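You operate a simulated robot arm through the tools that you are given. There is no shell and no other tool. Be economical: measure what you need, move in short steps, check, and stop when the job is done.

The job below is to be done with a simulated two-armed robot. You get a single attempt, and the scene is never put back.

TASK
Take the purple silk spool end and put it on the leaf stencil. Then take the purple cotton spool end and leave it on the top of the tall ironing board. Then open the sack frame lid, take the green silk spool end and put it in the purples sack and shut the lid again. The order counts. Set down upright: purple silk spool end, purple cotton spool end, green silk spool end.

Only the result counts: the job must be done as asked and must still hold three seconds after the hand-in. Knocking over, shifting, dropping, spilling or breaking anything else fails it. A push-on lid holds only when it is set on centred and level and pressed home; a screw cap is set on level and turned clockwise until tight.

THE ROBOT
Two 7-joint arms with three-finger grippers on one trunk, on a base that drives. Base frame: it is fixed to the floor where the robot stands at the start and does not move with it; the origin is under the middle of the robot, x ahead of it, y to its left, z up; the surface under the hand at the start is at about z = 783. Units: mm, degrees, N and s.
The left shoulder is at the start at [90, 126, 1086], the right one opposite. With the tool pointing down near the work surface each hand reaches from about 380 to 860 mm from the robot's upright axis, wherever it stands, measured 20 degrees to its own side. Places, roughly: leaf stencil (13x15x3 cm) [-2400, 1300, 800]; purples sack (32x16 cm) [3700, -940, 500]; sack frame lid [3700, -800, 700]; top of the tall ironing board [-2300, -3400, 900]. Payload 2.94 kg a hand.
The tool frame of a hand sits at the grasp point between the pads (the TCP): z along the fingers, y along the line on which they close. The tips reach 30 mm beyond it. Largest opening 128 mm; the body of the gripper starts 93 mm behind the TCP.
Orientation is that of the tool frame in the base frame, as a unit quaternion [w, x, y, z]. With the fingers straight down and closing along the base's y, the tool's x points along the base's -x, its y along +y and its z along -z.

THE INTERFACE
- The arms move only by the tool nudge_tool. It takes "left_increments", "right_increments" or both (then of equal length, played together; a hand with none holds still); each is a list of rows, each a list of 3 entries, a list of its own where there are three numbers: the shift along the tool's x, y, z in units of 40 mm (1.0 is 40 mm), then the turn, a rotation vector about the tool's x, y, z in units of 4 degrees (1.0 is 4 degrees), then the finger opening in mm, from 0 to 128. In form: [[[x, y, z], [ax, ay, az], gripper], ...]. A call has 1 to 12 rows; each row shifts and turns the commanded pose from where the row before left it, along the tool's axes as they then stand. A call with a number of a shift or a turn outside -1 to 1 is refused whole. A row lasts 0.2 s, in which the tool goes at most 50 mm and 8.6 degrees; a call with a longer step from one row to the next is refused whole, and so is a gripper value outside its range. A pose out of reach is approached as far as the arm can. The call stops where the force on the tool passes 40 N (or 10 N more than at its start, if that is more) or the arm is blocked; 0.2 s more then pass. The fingers move at their own pace and stop on an object; they squeeze with about 24 N. The grip force told is the motor's: it shows also when the fingers shut on nothing. Time passes only in rows, and 0.2 s behind the last, so rows that do not move let the fingers close. The reply holds the time, the measured pose of the TCP, the force on the tool along the base axes, the opening and the grip force, in the units named above and with some noise, with the torque about the TCP (base axes, N m) and any sound that the robot's microphone picked up.
- Cameras (640 x 400 px; columns grow to the right, rows downward): "scene" is now at [215.7, -26.6, 1234.8]; the picture's right is [-0.30, -0.95, 0.00], its down [-0.64, 0.20, -0.74] and it looks along [0.70, -0.22, -0.68] (base axes); focal length 214 px, centre (320, 200). "left" rides on the left gripper at [69, 15, -120] in its tool frame; the picture's right is [-0.21, 0.98, 0.00], its down [-0.82, -0.18, -0.54] and it looks along [-0.53, -0.12, 0.84] (tool axes); focal length 251 px, centre (320, 200). "right" rides on the right gripper at [69, -15, -120] in its tool frame; the picture's right is [0.21, 0.98, 0.00], its down [-0.82, 0.18, -0.54] and it looks along [-0.53, 0.12, 0.84] (tool axes); focal length 251 px, centre (320, 200). There is no depth. A picture from a camera that has moved, and an enlarged one, comes with that camera's place and axes in the base frame and with its lens.
- grab_frame(camera): a new picture of that camera. No time passes.
- raise_lower(by): slides the trunk up (or, below 0, down) by that many mm; the arms and the scene camera ride with it, the base frame stays. It gives what a move gives, with no picture.
- roll_base(legs): drives the robot by 1 to 6 legs, each [ahead, left, turn to the left] in mm, mm and degrees, along the robot's own axes; the way and the turn of a leg run together, so that a leg with both is an arc; at most 1500 mm and 180 degrees a leg. The arms and the cameras ride along, it lands a little off, and it stops where it bumps. It gives what a move gives.
- aim_head(pan, tilt): turns the head with the scene camera to pan (to the left, within 80 degrees either way) and tilt (down, from -29 to 69), counted from straight ahead of the robot. It gives what a move gives.
- enlarge(camera, box): a new picture of the part [left, top, right, bottom] of that camera's present view, enlarged. No time passes.
- hand_in(): hands the job in; it is judged then, once.

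Work in short steps. Places have to be worked out from the pictures, the camera data and where the tool is seen: move nearer, look again, correct. Check each grasp and each placing, and mend what went wrong. You have 165 turns and 122 pictures in all, those below and enlarged ones among them. Open the grippers and draw the arms clear of the work before you hand the job in, unless the task says otherwise; then end with one line.

The tools are called after "Request:" as name(argument=value, ...) on one line, values as JSON. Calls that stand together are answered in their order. nudge_tool: Moves the arms, as the interface text tells. Its arguments: {"type":"object","properties":{"left_increments":{"type":"array"},"right_increments":{"type":"array"}},"required":[]} The other tools are called the same way: raise_lower (by) slides the trunk up or down; roll_base (legs) drives the base; aim_head (pan, tilt) turns the head that bears the scene camera; grab_frame (camera) takes a picture; enlarge (camera, box) takes an enlarged picture of a part of a camera's view; hand_in () hands the job in.

At the start:

```text
t: 0.0
left_tool_pos: [656.1, 181.8, 1074.0]
left_ee_rot: [0.0, 0.0, 1.0, -0.001]
left_contact_force: [-0.5, 0.2, -0.2]
left_moment: [0.03, 0.01, 0.02]
left_width: 127.9
left_grasp_force: 0.1
right_tool_pos: [421.0, -245.8, 1065.8]
right_ee_rot: [0.0, -0.001, 1.0, -0.001]
right_contact_force: [-0.1, -0.1, -0.1]
right_moment: [0.01, -0.01, 0.05]
right_width: 128.2
right_grasp_force: 0.0
trunk travel left (down, up): [-300.0, 247.0]
robot x, y, heading: [-3.2, -2.3, -0.1]
head pan, tilt: [-17.4, 42.5]
```

scene: 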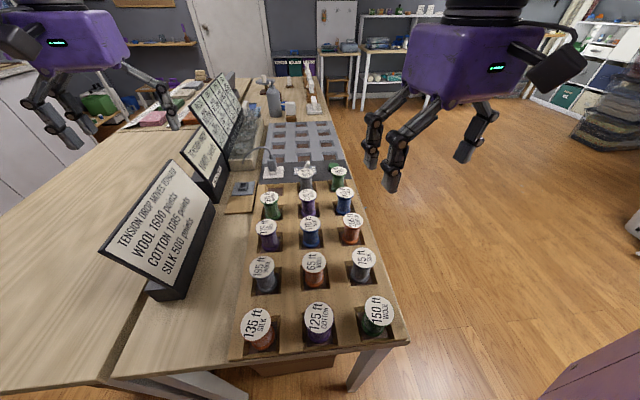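
right: 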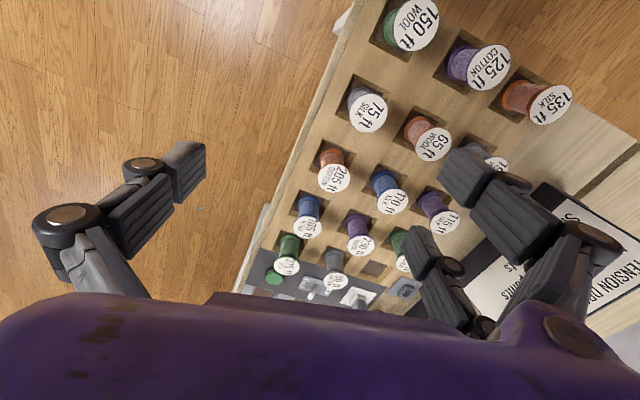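
left: 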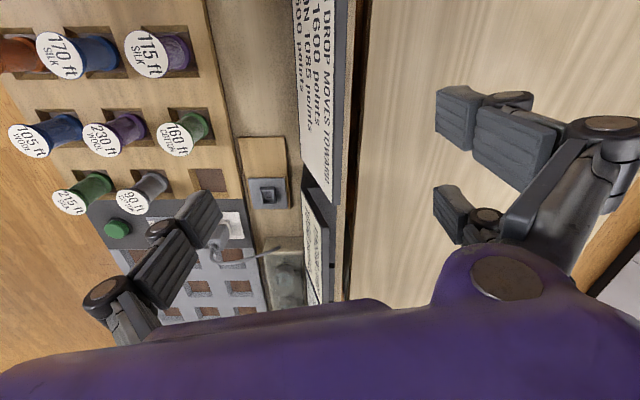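

I begin by reading the labels of the spools and signs with enlarged pictures.

Request:
enlarge(camera="scene", box=[220, 100, 420, 225])

Request:
enlarge(camera="scene", box=[220, 220, 420, 360])

Request:
enlarge(camera="left", box=[0, 20, 260, 240])

Request:
enlarge(camera="scene", box=[80, 60, 280, 300])

```text
3.20 times, centred on (320, 162) of scene
camera zoom: at [215.7, -26.6, 1234.8], right [-0.3, -0.95, 0.0], down [-0.64, 0.2, -0.74], along [0.7, -0.22, -0.68], focal length 686 px, centre (320, 320)
```

zoom: 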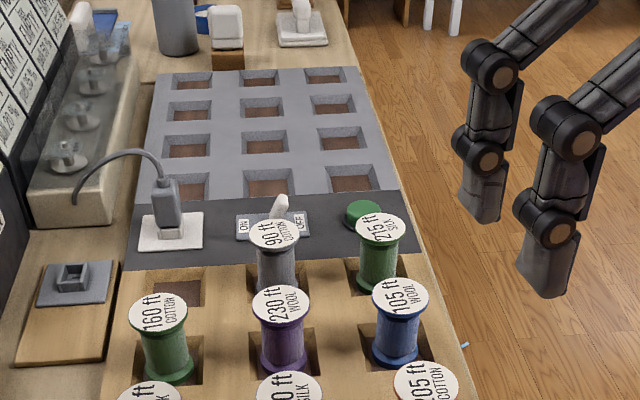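

```text
2.86 times, centred on (320, 290) of scene
camera zoom: at [215.7, -26.6, 1234.8], right [-0.3, -0.95, 0.0], down [-0.64, 0.2, -0.74], along [0.7, -0.22, -0.68], focal length 613 px, centre (320, -57)
```

zoom: 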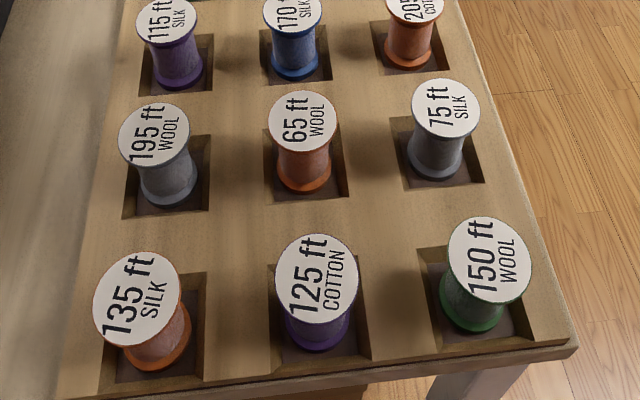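

```text
1.82 times, centred on (130, 130) of left
camera zoom: at [586.7, 197.3, 1193.7], right [0.21, 0.98, 0.0], down [0.82, -0.18, 0.54], along [0.53, -0.12, -0.84], focal length 457 px, centre (666, 327)
```

zoom: 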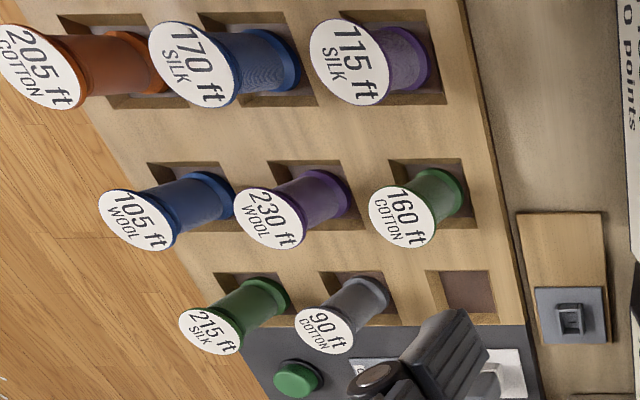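

```text
1.67 times, centred on (180, 180) of scene
camera zoom: at [215.7, -26.6, 1234.8], right [-0.3, -0.95, 0.0], down [-0.64, 0.2, -0.74], along [0.7, -0.22, -0.68], focal length 358 px, centre (553, 233)
```

zoom: 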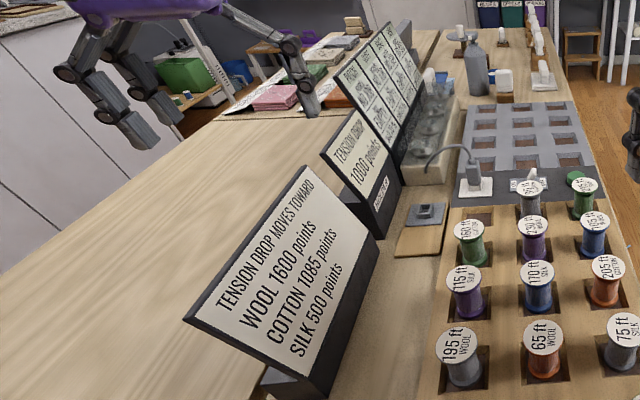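

Targets are: purple silk 115 ft, purple cotton 125 ft and green silk 215 ft. Triangulating gives the purple silk's top at about [559, -9, 852], standing on about z 785; the tray is turned about -13°. I bring the left hand above it.

Request:
nudge_tool(left_increments=[[[0.35, -0.79, 0.2], [0, 0, 0], 100], [[0.35, -0.79, 0.2], [0, 0, 0], 100], [[0.35, -0.79, 0.2], [0, 0, 0], 100], [[0.45, -0.79, 0.3], [0, 0, 0], 100], [[0.46, -0.8, 0.3], [0, 0, 0], 90], [[0.46, -0.8, 0.3], [0, 0, 0], 90], [[0, 0, 0.3], [0, 0, 0.9], 90], [[0, 0, 0.3], [0, 0, 0.9], 90], [[0, 0, 0.3], [0, 0, 0.9], 90], [[0, 0, 0.3], [0, 0, 0.55], 90]])

Request:
grab_frame(camera="left")

Request:
grab_frame(camera="scene")

```text
t: 2.2
left_tool_pos: [559.6, -6.7, 966.3]
left_ee_rot: [-0.001, 0.113, 0.994, 0.001]
left_contact_force: [-0.3, -1.0, 0.0]
left_moment: [-0.02, -0.01, 0.02]
left_width: 89.8
left_grasp_force: 0.1
right_tool_pos: [422.2, -245.5, 1064.3]
right_ee_rot: [-0.001, 0.0, 1.0, 0.001]
right_contact_force: [-0.5, 0.3, -0.5]
right_moment: [-0.01, 0.04, -0.01]
right_width: 127.9
right_grasp_force: 0.0
trunk travel left (down, up): [-300.0, 247.0]
robot x, y, heading: [1.4, 0.5, 0.2]
head pan, tilt: [-17.4, 42.5]
```

```text
114 pictures are left
camera left: at [495.6, 22.8, 1086.0], right [0.43, 0.9, 0.0], down [0.76, -0.36, 0.54], along [0.49, -0.23, -0.84], focal length 251 px, centre (320, 200)
```

left: 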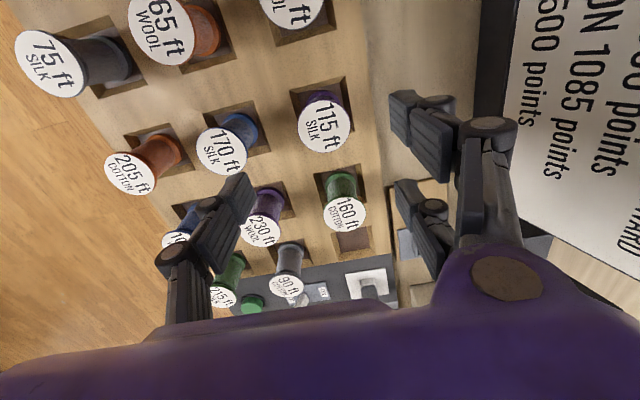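

```text
113 pictures are left
camera scene: at [215.8, -26.7, 1234.8], right [-0.3, -0.95, 0.0], down [-0.65, 0.2, -0.74], along [0.7, -0.22, -0.68], focal length 214 px, centre (320, 200)
```

scene: 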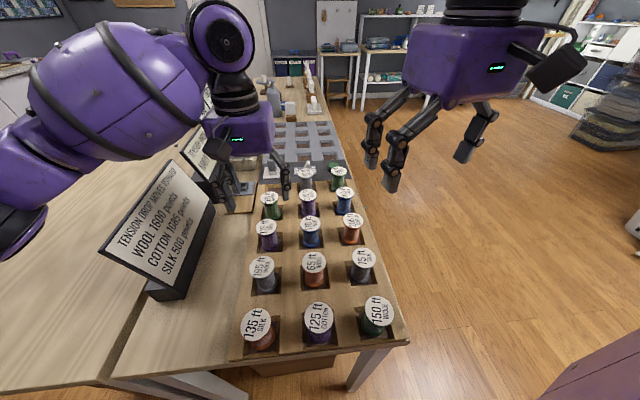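

The spool lies right under the hand. I go down to tip height just below the flange and look.

Request:
nudge_tool(left_increments=[[[0.02, 0.02, 0.8], [0, 0, 0], 85], [[0, 0, 0.8], [0, 0, 0], 85], [[0, 0, 0.8], [0, 0, 0], 85], [[0, 0, 0.5], [0, 0, 0], 85]])

Request:
grab_frame(camera="left")

```text
t: 3.2
left_tool_pos: [562.5, -8.0, 857.3]
left_ee_rot: [0.007, 0.112, 0.994, -0.001]
left_contact_force: [-0.5, -0.3, -0.9]
left_moment: [0.0, -0.01, -0.02]
left_width: 85.1
left_grasp_force: 0.1
right_tool_pos: [422.3, -246.0, 1067.8]
right_ee_rot: [0.001, 0.001, 1.0, -0.001]
right_contact_force: [0.6, 0.0, 0.1]
right_moment: [0.01, -0.04, 0.0]
right_width: 128.0
right_grasp_force: 0.0
trunk travel left (down, up): [-300.0, 247.0]
robot x, y, heading: [-2.4, -2.2, 0.1]
head pan, tilt: [-17.4, 42.5]
```

```text
112 pictures are left
camera left: at [496.6, 21.9, 976.2], right [0.43, 0.9, 0.0], down [0.75, -0.36, 0.55], along [0.5, -0.23, -0.83], focal length 251 px, centre (320, 200)
```

left: 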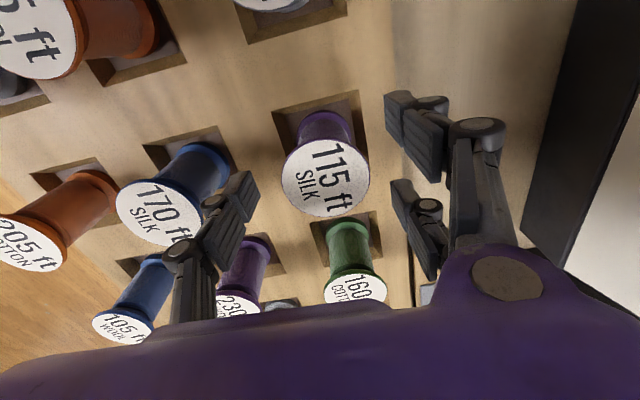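

Centred within a few mm. I lower 20 mm and close.

Request:
nudge_tool(left_increments=[[[0.04, 0.07, 0.55], [0, 0, 0], 85], [[0, 0, 0], [0, 0, 0], 60], [[0, 0, 0], [0, 0, 0], 30], [[0, 0, 0], [0, 0, 0], 20], [[0, 0, 0], [0, 0, 0], 20]])

Request:
grab_frame(camera="left")

```text
t: 4.6
left_tool_pos: [567.6, -8.4, 859.3]
left_ee_rot: [0.033, 0.109, 0.993, -0.004]
left_contact_force: [-0.1, -0.4, -0.1]
left_moment: [-0.04, -0.01, -0.01]
left_width: 36.9
left_grasp_force: 23.6
right_tool_pos: [415.9, -247.8, 1064.7]
right_ee_rot: [0.002, 0.001, 1.0, 0.001]
right_contact_force: [0.0, 0.1, 0.1]
right_moment: [-0.01, -0.01, -0.03]
right_width: 127.9
right_grasp_force: 0.0
trunk travel left (down, up): [-300.0, 247.0]
robot x, y, heading: [-2.7, -2.8, 0.2]
head pan, tilt: [-17.4, 42.5]
stopped in row 5 (left hand): the arm was blocked; the commanded pose is now the measured one
```

```text
111 pictures are left
camera left: at [495.6, 23.1, 973.7], right [0.42, 0.91, 0.01], down [0.73, -0.35, 0.59], along [0.54, -0.24, -0.8], focal length 251 px, centre (320, 200)
```

left: 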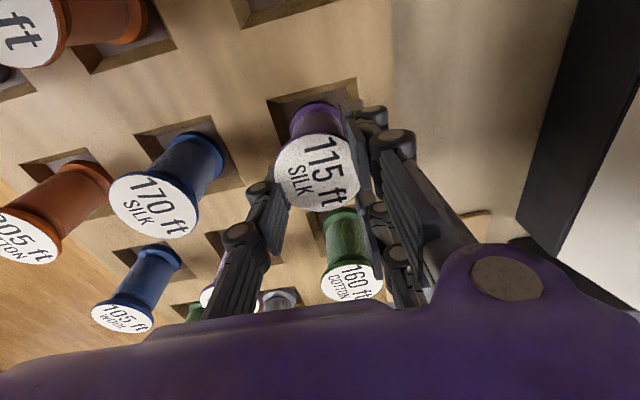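

The arm was blocked and tilted instead of going lower. I check the arm for contact before doing anything else.

Request:
grab_frame(camera="scene")

Request:
enlarge(camera="left", box=[220, 80, 420, 230])

```text
110 pictures are left
camera scene: at [208.3, -30.1, 1234.0], right [-0.3, -0.95, 0.0], down [-0.64, 0.2, -0.74], along [0.71, -0.22, -0.67], focal length 214 px, centre (320, 200)
```

scene: 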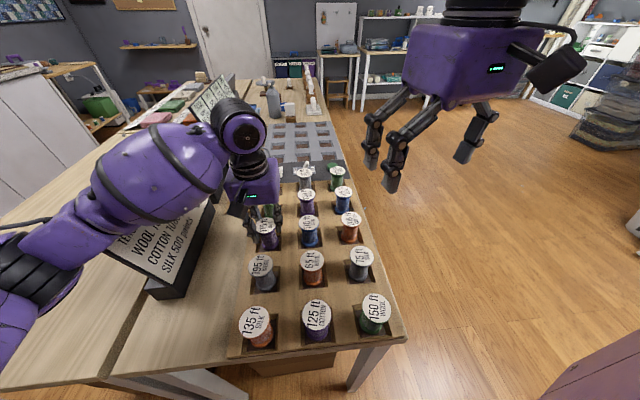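

```text
2.67 times, centred on (320, 155) of left
camera zoom: at [495.6, 23.1, 973.7], right [0.42, 0.91, 0.01], down [0.73, -0.35, 0.59], along [0.54, -0.24, -0.8], focal length 670 px, centre (320, 320)
```

zoom: 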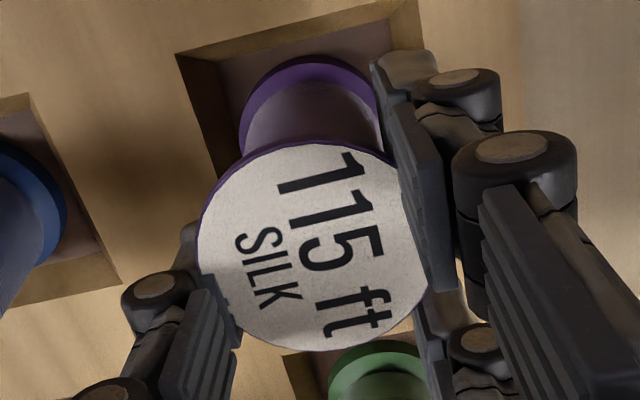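

The left forearm seems to lie against the sign. I release, raise the left arm straight away and will use the right arm, which comes in from the free side.

Request:
nudge_tool(left_increments=[[[0, 0, 0], [0, 0, 0], 85], [[0, 0, -0.3], [0, 0, 0], 90], [[0, 0, -0.6], [0, -0.4, 0], 90], [[0, 0, -0.9], [0, -0.5, 0], 90], [[0, 0, -0.9], [0, 0, 0], 90], [[0, 0, -0.9], [0, 0, 0], 90]])

Request:
grab_frame(camera="scene")

```text
t: 6.0
left_tool_pos: [558.9, -2.0, 999.8]
left_ee_rot: [0.057, 0.11, 0.992, -0.007]
left_contact_force: [-0.3, 0.3, -0.1]
left_moment: [0.01, 0.0, 0.0]
left_width: 89.9
left_grasp_force: 0.0
right_tool_pos: [420.4, -245.7, 1066.6]
right_ee_rot: [0.0, 0.0, 1.0, 0.0]
right_contact_force: [-0.8, 0.1, 0.1]
right_moment: [-0.01, 0.0, 0.01]
right_width: 127.9
right_grasp_force: 0.0
trunk travel left (down, up): [-300.0, 247.0]
robot x, y, heading: [-1.3, 2.6, -0.1]
head pan, tilt: [-17.4, 42.5]
```

```text
108 pictures are left
camera scene: at [214.8, -26.6, 1235.0], right [-0.3, -0.95, 0.0], down [-0.64, 0.2, -0.74], along [0.7, -0.22, -0.68], focal length 214 px, centre (320, 200)
```

scene: 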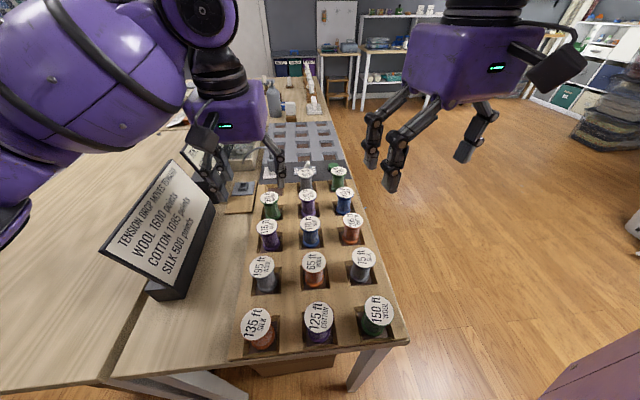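

The sign stands unmoved and the spool is in place. I tuck the left arm up and back, and swing the right arm in over the spool behind it.

Request:
nudge_tool(left_increments=[[[0, 0, -1], [0, 0.8, 0], 90], [[0, 0, -1], [0, 0.85, 0], 90], [[0.69, 0.75, 0], [0, 0, 0], 90], [[0.69, 0.75, 0], [0, 0, 0], 90], [[0.69, 0.75, 0], [0, 0, 0], 90], [[0.69, 0.75, 0], [0, 0, 0], 90], [[0.69, 0.75, 0], [0, 0, 0], 90], [[0.69, 0.75, 0], [0, 0, 0], 90], [[0.69, 0.75, 0], [0, 0, 0], 90], [[0, 0, 0], [0, 0, 0], 90], [[0, 0, 0], [0, 0, 0], 90], [[0, 0, 0], [0, 0, 0], 90]], right_increments=[[[0, 0, 0], [0, 0, 0], 100], [[0, 0, 0], [0, 0, 0], 100], [[0, 0, 0], [0, 0, 0], 100], [[0, 0, 0], [0, 0, 0], 90], [[-0.43, 0.75, 0], [0, 0, 0], 90], [[-0.43, 0.75, 0.2], [0, 0, 0], 90], [[-0.43, 0.75, 0.3], [0, 0, 0], 90], [[-0.43, 0.75, 0.4], [0, 0, 0], 90], [[-0.43, 0.75, 0.4], [0, 0, 0], 90], [[-0.43, 0.75, 0.4], [0, 0, 0], 90], [[-0.43, 0.75, 0.4], [0, 0, 0], 90], [[-0.43, 0.75, 0.4], [0, 0, 0], 90]])

Request:
grab_frame(camera="right")

```text
t: 8.6
left_tool_pos: [407.8, 244.5, 1073.0]
left_ee_rot: [-0.001, 0.11, 0.994, -0.001]
left_contact_force: [0.2, 0.3, -0.4]
left_moment: [0.0, 0.0, -0.03]
left_width: 90.1
left_grasp_force: 0.1
right_tool_pos: [519.5, -87.0, 1008.0]
right_ee_rot: [0.001, 0.003, 1.0, 0.001]
right_contact_force: [-0.6, 0.0, -0.2]
right_moment: [0.0, 0.01, -0.02]
right_width: 89.9
right_grasp_force: 0.1
right hand out of reach, approached as far as the arm can: row 10, 11, 12
trunk travel left (down, up): [-300.0, 247.0]
robot x, y, heading: [1.5, 2.7, 0.1]
head pan, tilt: [-17.4, 42.5]
```

```text
107 pictures are left
camera right: at [451.3, -102.8, 1128.3], right [-0.21, 0.98, 0.0], down [0.82, 0.18, 0.54], along [0.53, 0.12, -0.84], focal length 251 px, centre (320, 200)
```

right: 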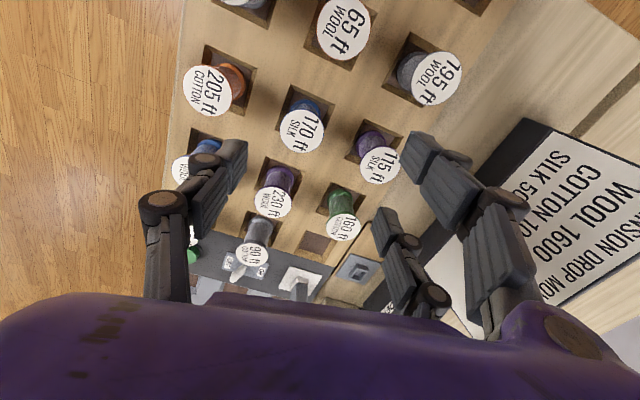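

The right arm cannot reach that far across from here. I raise it, bring it to its own side and turn the base 18° left so that the spool lies in its good reach.

Request:
nudge_tool(right_increments=[[[0, 0, -1], [0, 0, 0], 90], [[0, -0.4, -0.7], [0, 0, 0], 90], [[-0.1, -0.8, 0], [0, 0, 0], 90], [[-0.1, -0.8, 0], [0, 0, 0], 90]])

Request:
roll_base(legs=[[0, 0, 18]])

Request:
grab_frame(camera="right")

```text
t: 9.6
left_tool_pos: [405.8, 243.3, 1073.7]
left_ee_rot: [-0.001, 0.11, 0.994, -0.002]
left_contact_force: [0.3, -0.1, 0.9]
left_moment: [-0.02, -0.03, -0.01]
left_width: 90.1
left_grasp_force: 0.0
right_tool_pos: [528.4, -174.8, 1077.4]
right_ee_rot: [-0.001, 0.0, 1.0, 0.001]
right_contact_force: [-0.4, -0.1, 0.4]
right_moment: [0.0, -0.01, 0.0]
right_width: 90.2
right_grasp_force: 0.1
right hand out of reach, approached as far as the arm can: row 1
trunk travel left (down, up): [-300.0, 247.0]
robot x, y, heading: [0.2, -0.8, -0.0]
head pan, tilt: [-17.4, 42.5]
```

```text
t: 11.0
left_tool_pos: [311.5, 358.9, 1073.7]
left_ee_rot: [0.0, -0.047, 0.999, -0.002]
left_contact_force: [0.4, 0.9, 0.7]
left_moment: [-0.04, 0.02, 0.02]
left_width: 89.9
left_grasp_force: 0.1
right_tool_pos: [557.1, -1.4, 1077.9]
right_ee_rot: [0.0, -0.156, 0.988, -0.001]
right_contact_force: [0.3, 0.3, -1.0]
right_moment: [0.0, -0.02, -0.01]
right_width: 90.1
right_grasp_force: 0.1
trunk travel left (down, up): [-300.0, 247.0]
robot x, y, heading: [-0.1, 0.5, 18.2]
head pan, tilt: [-17.4, 42.5]
```

```text
106 pictures are left
camera right: at [497.7, -37.4, 1196.5], right [-0.51, 0.86, 0.0], down [0.73, 0.43, 0.54], along [0.47, 0.27, -0.84], focal length 251 px, centre (320, 200)
```

right: 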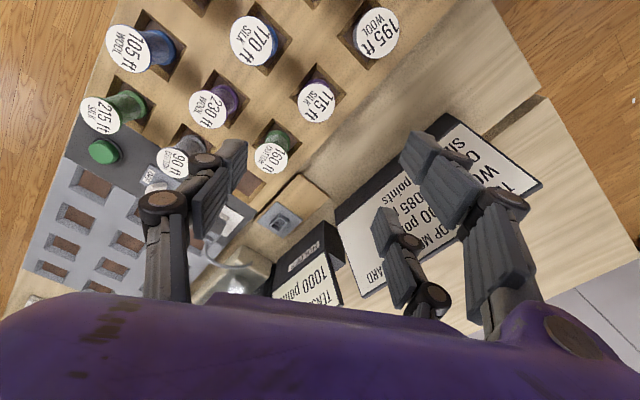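

The spool lies under the hand. I go down to just above grasp height and look again.

Request:
nudge_tool(right_increments=[[[0, -0.16, 1], [0, 0, 0], 85], [[0, 0, 1], [0, 0, 0], 85], [[0, 0, 1], [0, 0, 0], 85], [[0, 0, 1], [0, 0, 0], 85], [[0, 0, 0.9], [0, 0, 0], 85], [[0, 0, 0.5], [0, 0, 0], 85]])

Request:
grab_frame(camera="right")

```text
t: 12.4
left_tool_pos: [312.0, 359.2, 1074.4]
left_ee_rot: [0.0, -0.047, 0.999, -0.002]
left_contact_force: [0.4, -0.3, 0.1]
left_moment: [-0.01, 0.0, 0.01]
left_width: 89.9
left_grasp_force: 0.1
right_tool_pos: [561.3, -3.9, 859.9]
right_ee_rot: [0.0, -0.157, 0.988, 0.0]
right_contact_force: [0.4, -0.4, 0.6]
right_moment: [-0.01, -0.01, 0.01]
right_width: 85.0
right_grasp_force: 0.0
trunk travel left (down, up): [-300.0, 247.0]
robot x, y, heading: [0.5, -0.3, 18.0]
head pan, tilt: [-17.4, 42.5]
```

```text
105 pictures are left
camera right: at [500.8, -41.5, 980.0], right [-0.51, 0.86, 0.0], down [0.73, 0.42, 0.54], along [0.47, 0.27, -0.84], focal length 251 px, centre (320, 200)
```

right: 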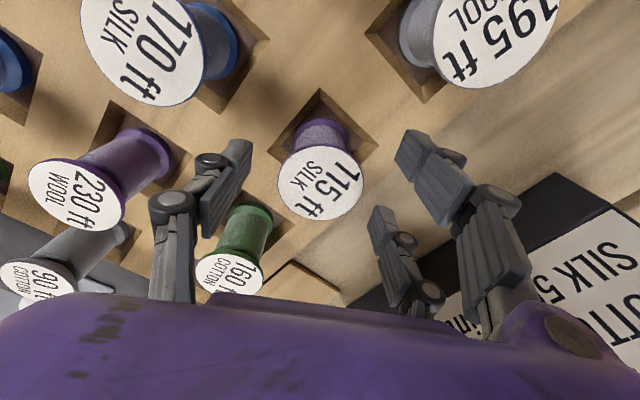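

Well centred. I lower 23 mm and close.

Request:
nudge_tool(right_increments=[[[0, -0.06, 0.55], [0, 0, 0], 85], [[0, 0, 0], [0, 0, 0], 60], [[0, 0, 0], [0, 0, 0], 30], [[0, 0, 0], [0, 0, 0], 30], [[0, 0, 0], [0, 0, 0], 30]])

Request:
grab_frame(camera="right")

```text
t: 13.6
left_tool_pos: [311.6, 359.2, 1074.3]
left_ee_rot: [0.001, -0.047, 0.999, -0.001]
left_contact_force: [0.0, 0.1, -0.3]
left_moment: [-0.02, -0.01, 0.02]
left_width: 90.2
left_grasp_force: 0.0
right_tool_pos: [560.6, -7.4, 838.6]
right_ee_rot: [0.0, -0.156, 0.988, 0.0]
right_contact_force: [0.4, 0.2, 0.3]
right_moment: [0.0, 0.02, 0.0]
right_width: 30.6
right_grasp_force: 0.2
trunk travel left (down, up): [-300.0, 247.0]
robot x, y, heading: [-3.4, -3.1, 17.7]
head pan, tilt: [-17.4, 42.5]
```

```text
104 pictures are left
camera right: at [500.9, -45.2, 958.6], right [-0.51, 0.86, 0.0], down [0.73, 0.43, 0.54], along [0.47, 0.27, -0.84], focal length 251 px, centre (320, 200)
```

right: 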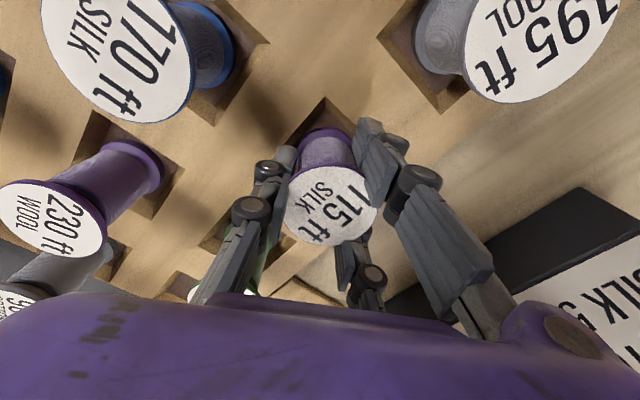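

The fingers stand at the waist, beneath the flange, not yet squeezing. I close further.

Request:
nudge_tool(right_increments=[[[0, 0, 0], [0, 0, 0], 10], [[0, 0, 0], [0, 0, 0], 0], [[0, 0, 0], [0, 0, 0], 0]])

Request:
enlarge(camera="right", box=[220, 80, 440, 300])

```text
t: 14.4
left_tool_pos: [312.5, 358.3, 1073.6]
left_ee_rot: [0.0, -0.047, 0.999, -0.002]
left_contact_force: [0.6, 0.9, -0.4]
left_moment: [-0.03, -0.01, 0.01]
left_width: 90.0
left_grasp_force: 0.1
right_tool_pos: [561.1, -8.7, 838.7]
right_ee_rot: [-0.001, -0.157, 0.988, 0.0]
right_contact_force: [0.4, -0.3, -0.6]
right_moment: [-0.01, 0.02, 0.01]
right_width: 29.1
right_grasp_force: 24.1
trunk travel left (down, up): [-300.0, 247.0]
robot x, y, heading: [-2.3, -0.6, 17.9]
head pan, tilt: [-17.4, 42.5]
```

```text
1.82 times, centred on (330, 190) of right
camera zoom: at [500.9, -45.2, 958.7], right [-0.51, 0.86, 0.0], down [0.73, 0.43, 0.54], along [0.47, 0.27, -0.84], focal length 457 px, centre (302, 218)
```

zoom: 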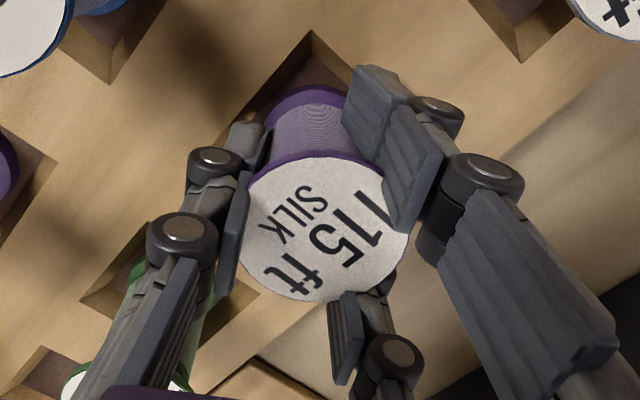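

The waist is gripped at 29 mm with 24 N. I lift it straight up and draw the hand in a bit.

Request:
nudge_tool(right_increments=[[[0, 0, -0.5], [0, 0, 0], 0], [[0, 0, -1], [0, 0, 0], 0], [[0, 0, -1], [0, 0, 0], 0], [[0, 0, -1], [0, 0, 0], 0], [[0, 0, -1], [0, 0, 0], 0], [[0, 0, -1], [0, 0, 0], 0], [[0, 0, -1], [0, 0, 0], 0], [[0.9, -0.2, 0], [0, 0, 0], 0], [[0.9, -0.2, 0], [0, 0, 0], 0], [[0.9, -0.2, 0], [0, 0, 0], 0]])

Request:
grab_frame(camera="right")

Request:
aim_head(pan=80, tilt=25)

Request:
grab_frame(camera="scene")

```text
t: 16.6
left_tool_pos: [310.6, 357.3, 1073.7]
left_ee_rot: [-0.001, -0.047, 0.999, -0.001]
left_contact_force: [0.4, 1.4, 0.6]
left_moment: [0.05, -0.01, 0.01]
left_width: 90.0
left_grasp_force: 0.0
right_tool_pos: [465.0, -66.4, 1097.2]
right_ee_rot: [-0.001, -0.156, 0.988, 0.0]
right_contact_force: [-0.3, -0.5, -1.0]
right_moment: [0.01, -0.01, 0.02]
right_width: 29.5
right_grasp_force: 24.0
trunk travel left (down, up): [-300.0, 247.0]
robot x, y, heading: [-0.3, 2.8, 17.9]
head pan, tilt: [-17.4, 42.5]
```

```text
102 pictures are left
camera right: at [405.2, -103.0, 1217.7], right [-0.51, 0.86, 0.0], down [0.73, 0.43, 0.54], along [0.47, 0.27, -0.84], focal length 251 px, centre (320, 200)
```

right: 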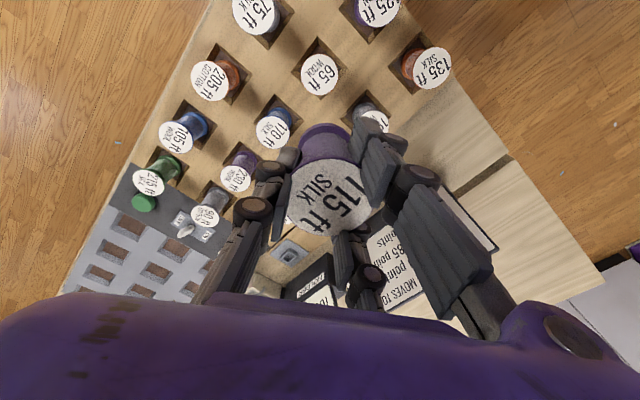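

```text
t: 18.3
left_tool_pos: [311.4, 358.4, 1073.1]
left_ee_rot: [0.0, -0.047, 0.999, -0.001]
left_contact_force: [-0.4, 0.5, 0.2]
left_moment: [0.03, -0.04, -0.04]
left_width: 89.7
left_grasp_force: 0.1
right_tool_pos: [466.6, -64.3, 1097.8]
right_ee_rot: [0.0, -0.157, 0.988, 0.0]
right_contact_force: [0.0, 0.2, -0.2]
right_moment: [0.01, -0.01, 0.0]
right_width: 29.7
right_grasp_force: 24.0
trunk travel left (down, up): [-300.0, 247.0]
robot x, y, heading: [0.1, 1.2, 17.9]
head pan, tilt: [80.0, 25.0]
```

```text
101 pictures are left
camera scene: at [116.9, 131.5, 1261.8], right [0.99, 0.14, 0.0], down [0.06, -0.42, -0.91], along [-0.13, 0.9, -0.42], focal length 214 px, centre (320, 200)
```

scene: 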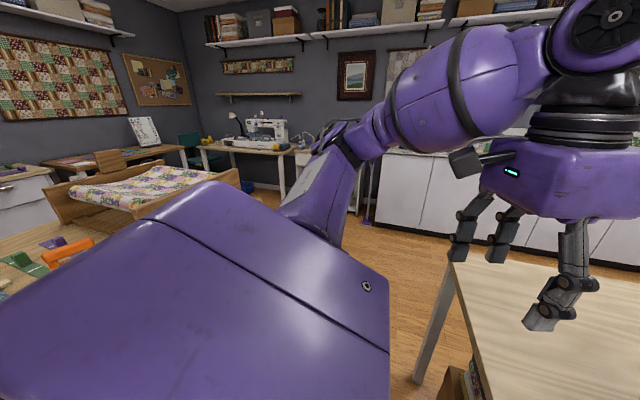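

Spool held upright. To the left there is another work table, so I turn in place to see the way toward the stencil.

Request:
roll_base(legs=[[0, 0, 100]])

Request:
aim_head(pan=25, tilt=30)

Request:
grab_frame(camera="scene")

```text
t: 22.8
left_tool_pos: [-393.4, 265.5, 1074.7]
left_ee_rot: [-0.002, 0.779, -0.627, 0.002]
left_contact_force: [0.1, -0.5, -0.8]
left_moment: [0.0, -0.02, 0.03]
left_width: 89.9
left_grasp_force: 0.1
right_tool_pos: [8.8, 471.4, 1098.8]
right_ee_rot: [0.0, 0.843, -0.537, 0.0]
right_contact_force: [0.4, -0.7, -0.3]
right_moment: [-0.02, 0.0, 0.02]
right_width: 30.0
right_grasp_force: 24.5
trunk travel left (down, up): [-300.0, 247.0]
robot x, y, heading: [2.4, 2.2, 114.9]
head pan, tilt: [80.0, 25.0]
```

```text
t: 24.1
left_tool_pos: [-394.0, 265.5, 1073.4]
left_ee_rot: [-0.001, 0.779, -0.628, 0.001]
left_contact_force: [0.3, -1.1, 0.3]
left_moment: [0.0, -0.01, -0.04]
left_width: 90.0
left_grasp_force: 0.1
right_tool_pos: [8.5, 471.3, 1097.1]
right_ee_rot: [0.0, 0.843, -0.538, 0.0]
right_contact_force: [-0.2, 0.6, 0.1]
right_moment: [-0.03, 0.0, 0.0]
right_width: 29.5
right_grasp_force: 23.8
trunk travel left (down, up): [-300.0, 247.0]
robot x, y, heading: [2.6, 0.7, 115.2]
head pan, tilt: [25.0, 30.0]
```

```text
100 pictures are left
camera scene: at [-126.0, 179.8, 1253.9], right [0.64, 0.77, 0.0], down [0.38, -0.32, -0.87], along [-0.66, 0.56, -0.5], focal length 214 px, centre (320, 200)
```

scene: 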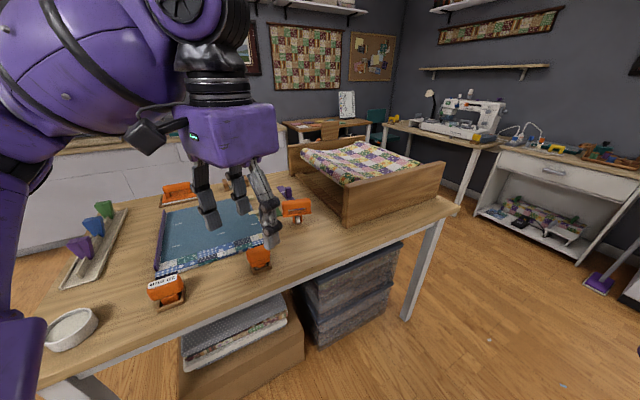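

A second table stands west of me with its corner near [-370, 1030]. I drive north between the two tables, then face west and look for the stencil desk.

Request:
roll_base(legs=[[0, 0, -25], [1000, -50, 0], [750, 0, 0], [0, 0, 80]])

Request:
aim_head(pan=10, tilt=25)

Request:
grab_frame(camera="scene")

```text
t: 37.5
left_tool_pos: [-395.2, 1609.4, 1074.1]
left_ee_rot: [-0.002, 0.973, -0.229, 0.0]
left_contact_force: [-0.9, -0.2, -0.2]
left_moment: [-0.03, -0.02, -0.04]
left_width: 90.0
left_grasp_force: 0.0
right_tool_pos: [-303.1, 2051.0, 1098.8]
right_ee_rot: [0.001, 0.993, -0.121, 0.0]
right_contact_force: [0.4, -0.9, -0.4]
right_moment: [-0.01, 0.02, -0.02]
right_width: 30.0
right_grasp_force: 23.7
trunk travel left (down, up): [-300.0, 247.0]
robot x, y, heading: [59.4, 1750.6, 166.0]
head pan, tilt: [25.0, 30.0]
```

```text
t: 38.2
left_tool_pos: [-396.5, 1610.4, 1072.8]
left_ee_rot: [-0.002, 0.974, -0.228, 0.0]
left_contact_force: [0.4, 0.2, -0.2]
left_moment: [0.01, -0.03, 0.0]
left_width: 90.2
left_grasp_force: 0.1
right_tool_pos: [-303.5, 2051.8, 1098.4]
right_ee_rot: [0.001, 0.993, -0.121, 0.0]
right_contact_force: [-0.6, 0.3, -0.3]
right_moment: [0.01, -0.01, -0.02]
right_width: 29.9
right_grasp_force: 23.8
trunk travel left (down, up): [-300.0, 247.0]
robot x, y, heading: [55.9, 1749.1, 166.1]
head pan, tilt: [10.0, 25.0]
```

```text
99 pictures are left
camera scene: at [-165.4, 1787.1, 1261.8], right [0.07, 1.0, 0.0], down [0.42, -0.03, -0.91], along [-0.9, 0.06, -0.42], focal length 214 px, centre (320, 200)
```

scene: 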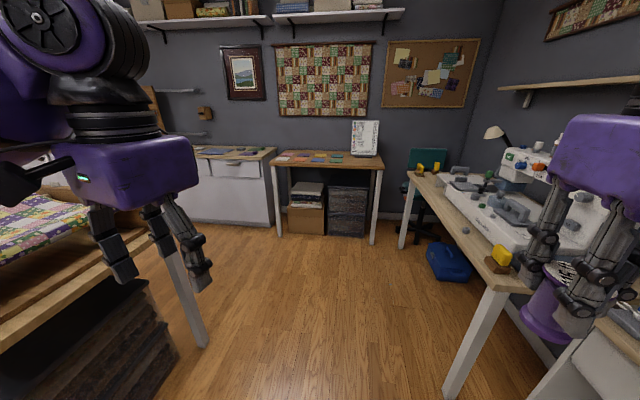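

I zoom in on the counter and desk at the west wall to find the leaf stencil.

Request:
enlarge(camera="scene", box=[190, 120, 400, 190])

```text
3.05 times, centred on (295, 155) of scene
camera zoom: at [-165.4, 1787.1, 1261.8], right [0.07, 1.0, 0.0], down [0.42, -0.03, -0.91], along [-0.9, 0.06, -0.42], focal length 654 px, centre (396, 337)
```

zoom: 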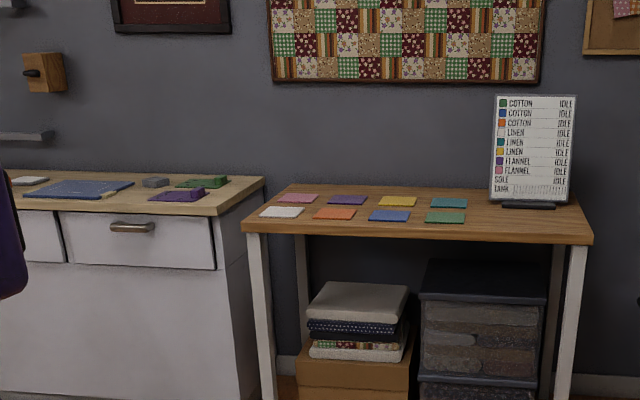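

The stencils lie on the white counter (purple block ≈[-2265,1240], green ≈[-2474,1278]). I drive west and look closer.

Request:
roll_base(legs=[[0, 0, 14], [1450, 0, 0]])

Request:
aim_head(pan=25, tilt=35)

Request:
grab_frame(camera="scene")

```text
t: 46.4
left_tool_pos: [-1827.9, 1500.3, 1073.4]
left_ee_rot: [-0.002, 0.994, -0.109, 0.0]
left_contact_force: [0.6, -0.3, -0.5]
left_moment: [0.02, -0.01, -0.01]
left_width: 90.1
left_grasp_force: 0.1
right_tool_pos: [-1843.1, 1952.3, 1097.4]
right_ee_rot: [0.001, 1.0, -0.001, 0.0]
right_contact_force: [0.0, -0.1, -0.4]
right_moment: [0.0, -0.02, 0.0]
right_width: 29.8
right_grasp_force: 23.9
trunk travel left (down, up): [-300.0, 247.0]
robot x, y, heading: [-1420.3, 1744.0, 180.0]
head pan, tilt: [10.0, 25.0]
```

```text
t: 47.2
left_tool_pos: [-1826.6, 1500.7, 1073.1]
left_ee_rot: [-0.003, 0.994, -0.109, 0.0]
left_contact_force: [0.1, 0.6, -0.3]
left_moment: [0.0, 0.01, -0.01]
left_width: 90.1
left_grasp_force: 0.0
right_tool_pos: [-1842.9, 1951.4, 1097.6]
right_ee_rot: [0.0, 1.0, -0.001, 0.0]
right_contact_force: [0.1, 0.2, -1.0]
right_moment: [0.03, 0.0, 0.02]
right_width: 29.7
right_grasp_force: 23.9
trunk travel left (down, up): [-300.0, 247.0]
robot x, y, heading: [-1417.7, 1743.9, 179.9]
head pan, tilt: [25.0, 35.0]
```

```text
97 pictures are left
camera scene: at [-1635.3, 1705.6, 1246.1], right [-0.42, 0.91, 0.0], down [0.52, 0.24, -0.82], along [-0.74, -0.34, -0.57], focal length 214 px, centre (320, 200)
```

scene: 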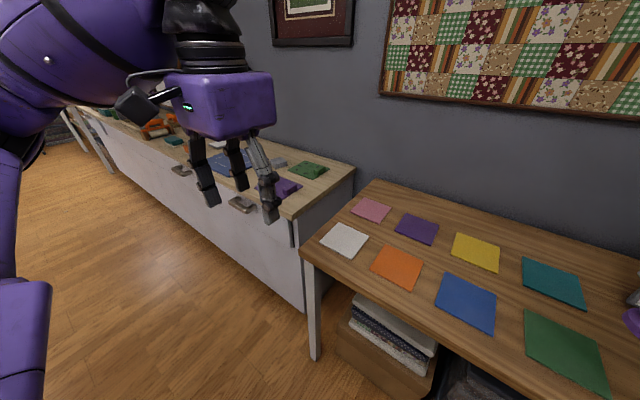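

Request:
enlarge(camera="scene", box=[180, 120, 360, 230])

```text
3.56 times, centred on (270, 175) of scene
camera zoom: at [-1635.3, 1705.6, 1246.1], right [-0.42, 0.91, 0.0], down [0.52, 0.24, -0.82], along [-0.74, -0.34, -0.57], focal length 763 px, centre (498, 289)
```

zoom: 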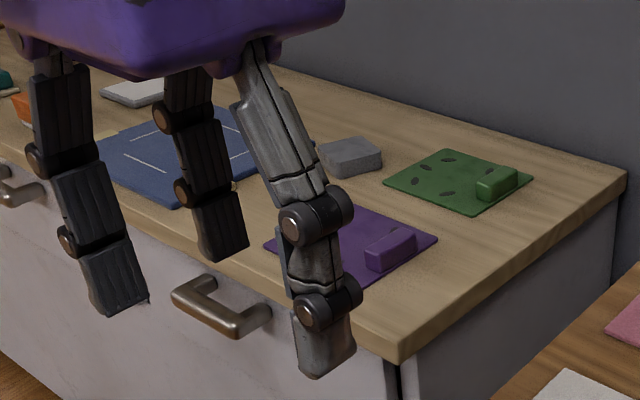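

The green plate has leaf-shaped holes and a handle block: the leaf stencil at about [-2435, 1270]. I move south first, then up to the counter.

Request:
roll_base(legs=[[0, 684, 0], [310, 0, 0]])

Request:
aim_head(pan=-15, tilt=35)

Request:
grab_frame(camera="scene")

Request:
grab_frame(camera="right")

```text
t: 55.4
left_tool_pos: [-2146.1, 818.0, 1073.0]
left_ee_rot: [-0.002, 0.993, -0.117, 0.0]
left_contact_force: [-0.1, -0.4, 0.5]
left_moment: [0.05, 0.0, -0.01]
left_width: 89.9
left_grasp_force: 0.0
right_tool_pos: [-2155.6, 1268.7, 1097.5]
right_ee_rot: [0.0, 1.0, -0.009, 0.0]
right_contact_force: [0.1, 0.3, -0.4]
right_moment: [-0.04, -0.05, 0.0]
right_width: 29.7
right_grasp_force: 24.0
trunk travel left (down, up): [-300.0, 247.0]
robot x, y, heading: [-1731.6, 1058.7, 178.8]
head pan, tilt: [25.0, 35.0]
```

```text
t: 56.5
left_tool_pos: [-2146.1, 817.6, 1072.5]
left_ee_rot: [-0.002, 0.993, -0.117, 0.0]
left_contact_force: [0.9, 0.3, -0.2]
left_moment: [-0.03, -0.02, 0.0]
left_width: 90.0
left_grasp_force: 0.1
right_tool_pos: [-2154.4, 1269.2, 1096.7]
right_ee_rot: [0.0, 1.0, -0.009, 0.001]
right_contact_force: [-0.2, 0.6, 0.4]
right_moment: [0.0, -0.01, -0.01]
right_width: 29.4
right_grasp_force: 24.4
trunk travel left (down, up): [-300.0, 247.0]
robot x, y, heading: [-1737.5, 1055.3, 179.2]
head pan, tilt: [-15.0, 35.0]
```

```text
95 pictures are left
camera scene: at [-1955.7, 1080.2, 1246.1], right [0.27, 0.96, 0.0], down [0.55, -0.16, -0.82], along [-0.79, 0.22, -0.57], focal length 214 px, centre (320, 200)
```

scene: 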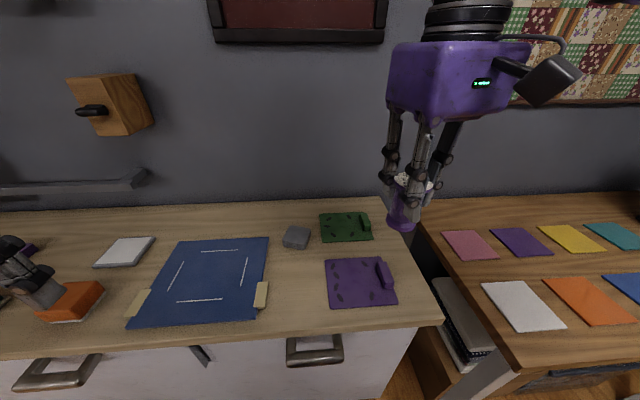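

```text
94 pictures are left
camera right: at [-2084.8, 1282.7, 1217.6], right [0.2, -0.98, 0.0], down [-0.82, -0.17, 0.54], along [-0.53, -0.11, -0.84], focal length 251 px, centre (320, 200)
```

right: 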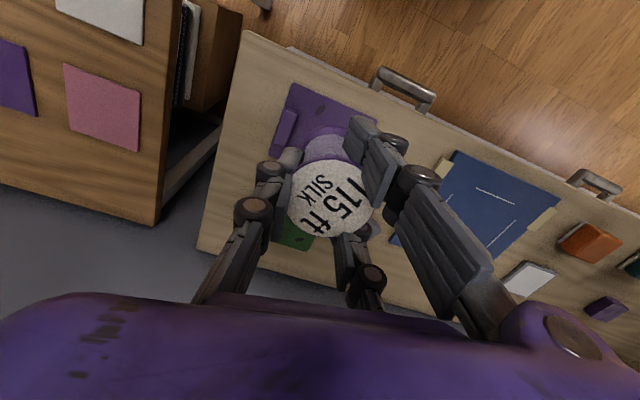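

Both plates carry leaf-like marks, so I compare them closely to tell which is the leaf stencil.

Request:
enlarge(camera="scene", box=[270, 200, 420, 320])

```text
3.33 times, centred on (345, 260) of scene
camera zoom: at [-1955.7, 1080.2, 1246.1], right [0.27, 0.96, 0.0], down [0.55, -0.16, -0.82], along [-0.79, 0.22, -0.57], focal length 715 px, centre (237, 0)
```

zoom: 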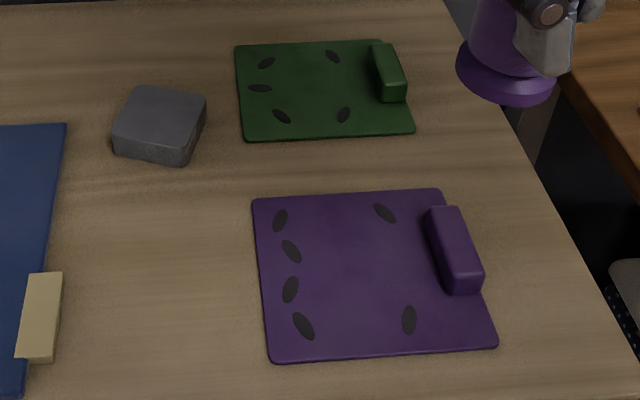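

Request:
enlarge(camera="scene", box=[316, 205, 376, 245])

Request:
enlarge(camera="scene", box=[320, 252, 400, 312])

```text
10.00 times, centred on (346, 225) of scene
camera zoom: at [-1955.7, 1080.2, 1246.1], right [0.27, 0.96, 0.0], down [0.55, -0.16, -0.82], along [-0.79, 0.22, -0.57], focal length 2145 px, centre (60, -50)
```

zoom: 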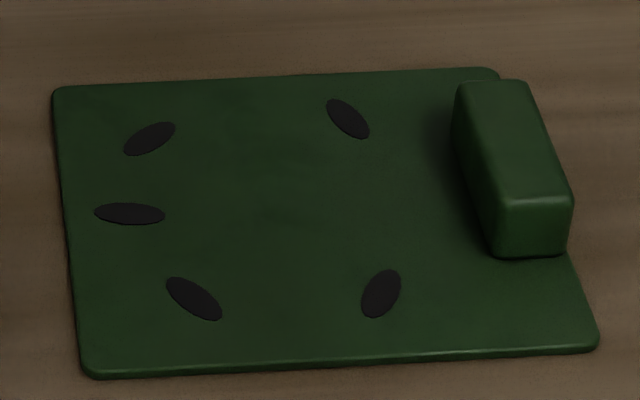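

```text
6.67 times, centred on (360, 282) of scene
camera zoom: at [-1955.7, 1080.2, 1246.1], right [0.27, 0.96, 0.0], down [0.55, -0.16, -0.82], along [-0.79, 0.22, -0.57], focal length 1430 px, centre (53, -347)
```

zoom: 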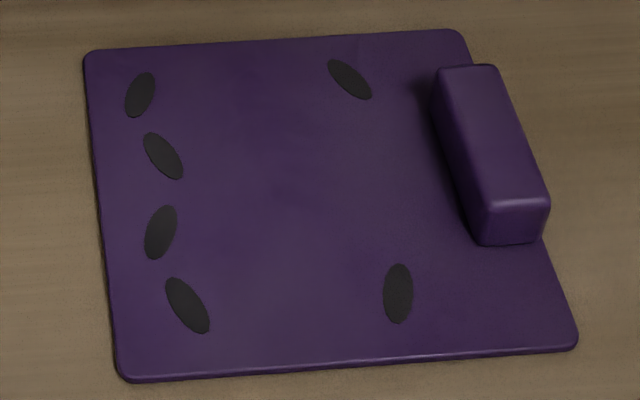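

The green plate (ring of leaves, at [-2434, 1293]) fits the given place best, and its free middle is at about [-2441, 1281]. I carry the spool there, staying 90 mm high.

Request:
nudge_tool(right_increments=[[[-0.89, -0.04, 0.2], [0, 0, 0], 0], [[-0.89, -0.04, 0.2], [0, 0, 0], 0], [[-0.89, -0.04, 0.4], [0, 0, 0], 0], [[-0.89, -0.04, 0.6], [0, 0, 0], 0], [[-0.89, -0.04, 0.6], [0, 0, 0], 0], [[-0.89, -0.04, 0.6], [0, 0, 0], 0], [[-0.89, -0.04, 0.7], [0, 0, 0], 0], [[-0.89, -0.04, 0.7], [0, 0, 0], 0]])

Request:
grab_frame(camera="scene")

Request:
grab_frame(camera="right")

```text
t: 58.3
left_tool_pos: [-2146.3, 818.7, 1072.6]
left_ee_rot: [-0.002, 0.993, -0.119, 0.001]
left_contact_force: [0.0, 0.4, 0.0]
left_moment: [-0.04, 0.01, 0.02]
left_width: 90.1
left_grasp_force: 0.1
right_tool_pos: [-2393.7, 1308.9, 945.8]
right_ee_rot: [0.0, 1.0, -0.01, 0.0]
right_contact_force: [0.3, 0.4, -0.8]
right_moment: [-0.01, 0.01, 0.0]
right_width: 29.5
right_grasp_force: 24.0
right hand out of reach, approached as far as the arm can: row 7, 8
trunk travel left (down, up): [-300.0, 247.0]
robot x, y, heading: [-1734.0, 1054.7, 179.3]
head pan, tilt: [-15.0, 35.0]
```

```text
90 pictures are left
camera scene: at [-1955.3, 1081.5, 1246.2], right [0.28, 0.96, 0.0], down [0.55, -0.16, -0.82], along [-0.79, 0.23, -0.57], focal length 214 px, centre (320, 200)
```

scene: 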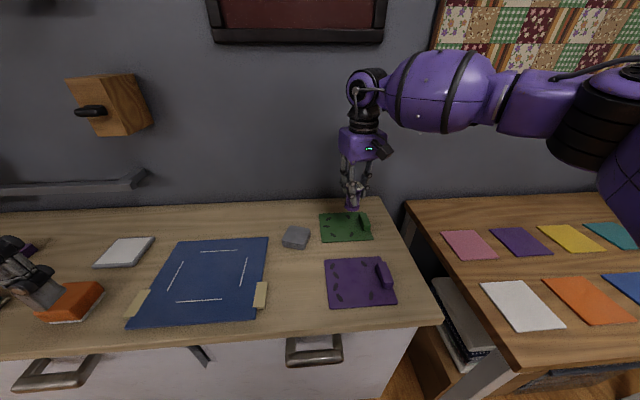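

```text
89 pictures are left
camera right: at [-2323.5, 1322.2, 1064.9], right [0.2, -0.98, 0.0], down [-0.82, -0.17, 0.54], along [-0.53, -0.11, -0.84], focal length 251 px, centre (320, 200)
```

right: 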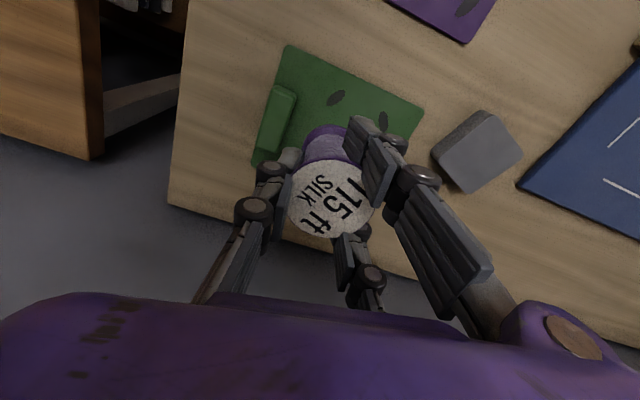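

The arm is 50 mm short, so I drive 55 mm nearer the counter.

Request:
roll_base(legs=[[55, 0, 0]])

Request:
nudge_tool(right_increments=[[[0, 0, 0], [0, 0, 0], 0], [[0, 0, 0], [0, 0, 0], 0]])

Request:
grab_frame(camera="right")

```text
t: 59.3
left_tool_pos: [-2203.3, 818.5, 1074.0]
left_ee_rot: [-0.003, 0.993, -0.118, 0.0]
left_contact_force: [-0.6, 0.7, 0.1]
left_moment: [0.0, -0.07, 0.0]
left_width: 90.0
left_grasp_force: 0.1
right_tool_pos: [-2450.2, 1309.2, 944.9]
right_ee_rot: [-0.001, 1.0, -0.009, 0.001]
right_contact_force: [-0.3, 0.1, -0.5]
right_moment: [-0.03, -0.01, -0.04]
right_width: 29.7
right_grasp_force: 23.9
trunk travel left (down, up): [-300.0, 247.0]
robot x, y, heading: [-1793.7, 1056.2, 178.8]
head pan, tilt: [-15.0, 35.0]
```

```text
t: 59.9
left_tool_pos: [-2203.6, 819.4, 1074.0]
left_ee_rot: [-0.001, 0.993, -0.119, 0.001]
left_contact_force: [-1.3, 0.7, 0.6]
left_moment: [0.0, -0.01, 0.0]
left_width: 89.9
left_grasp_force: 0.0
right_tool_pos: [-2451.6, 1308.5, 944.4]
right_ee_rot: [0.0, 1.0, -0.009, 0.0]
right_contact_force: [-0.7, 0.5, -0.6]
right_moment: [0.02, -0.02, 0.02]
right_width: 29.4
right_grasp_force: 24.0
trunk travel left (down, up): [-300.0, 247.0]
robot x, y, heading: [-1788.5, 1055.7, 178.8]
head pan, tilt: [-15.0, 35.0]
```

```text
88 pictures are left
camera right: at [-2380.4, 1321.9, 1064.5], right [0.2, -0.98, 0.0], down [-0.82, -0.17, 0.54], along [-0.53, -0.11, -0.84], focal length 251 px, centre (320, 200)
```

right: 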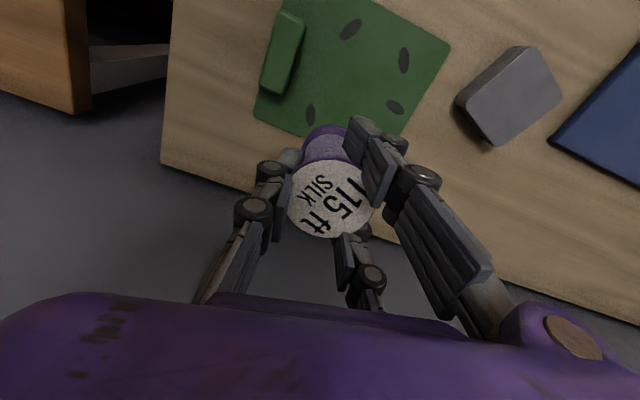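

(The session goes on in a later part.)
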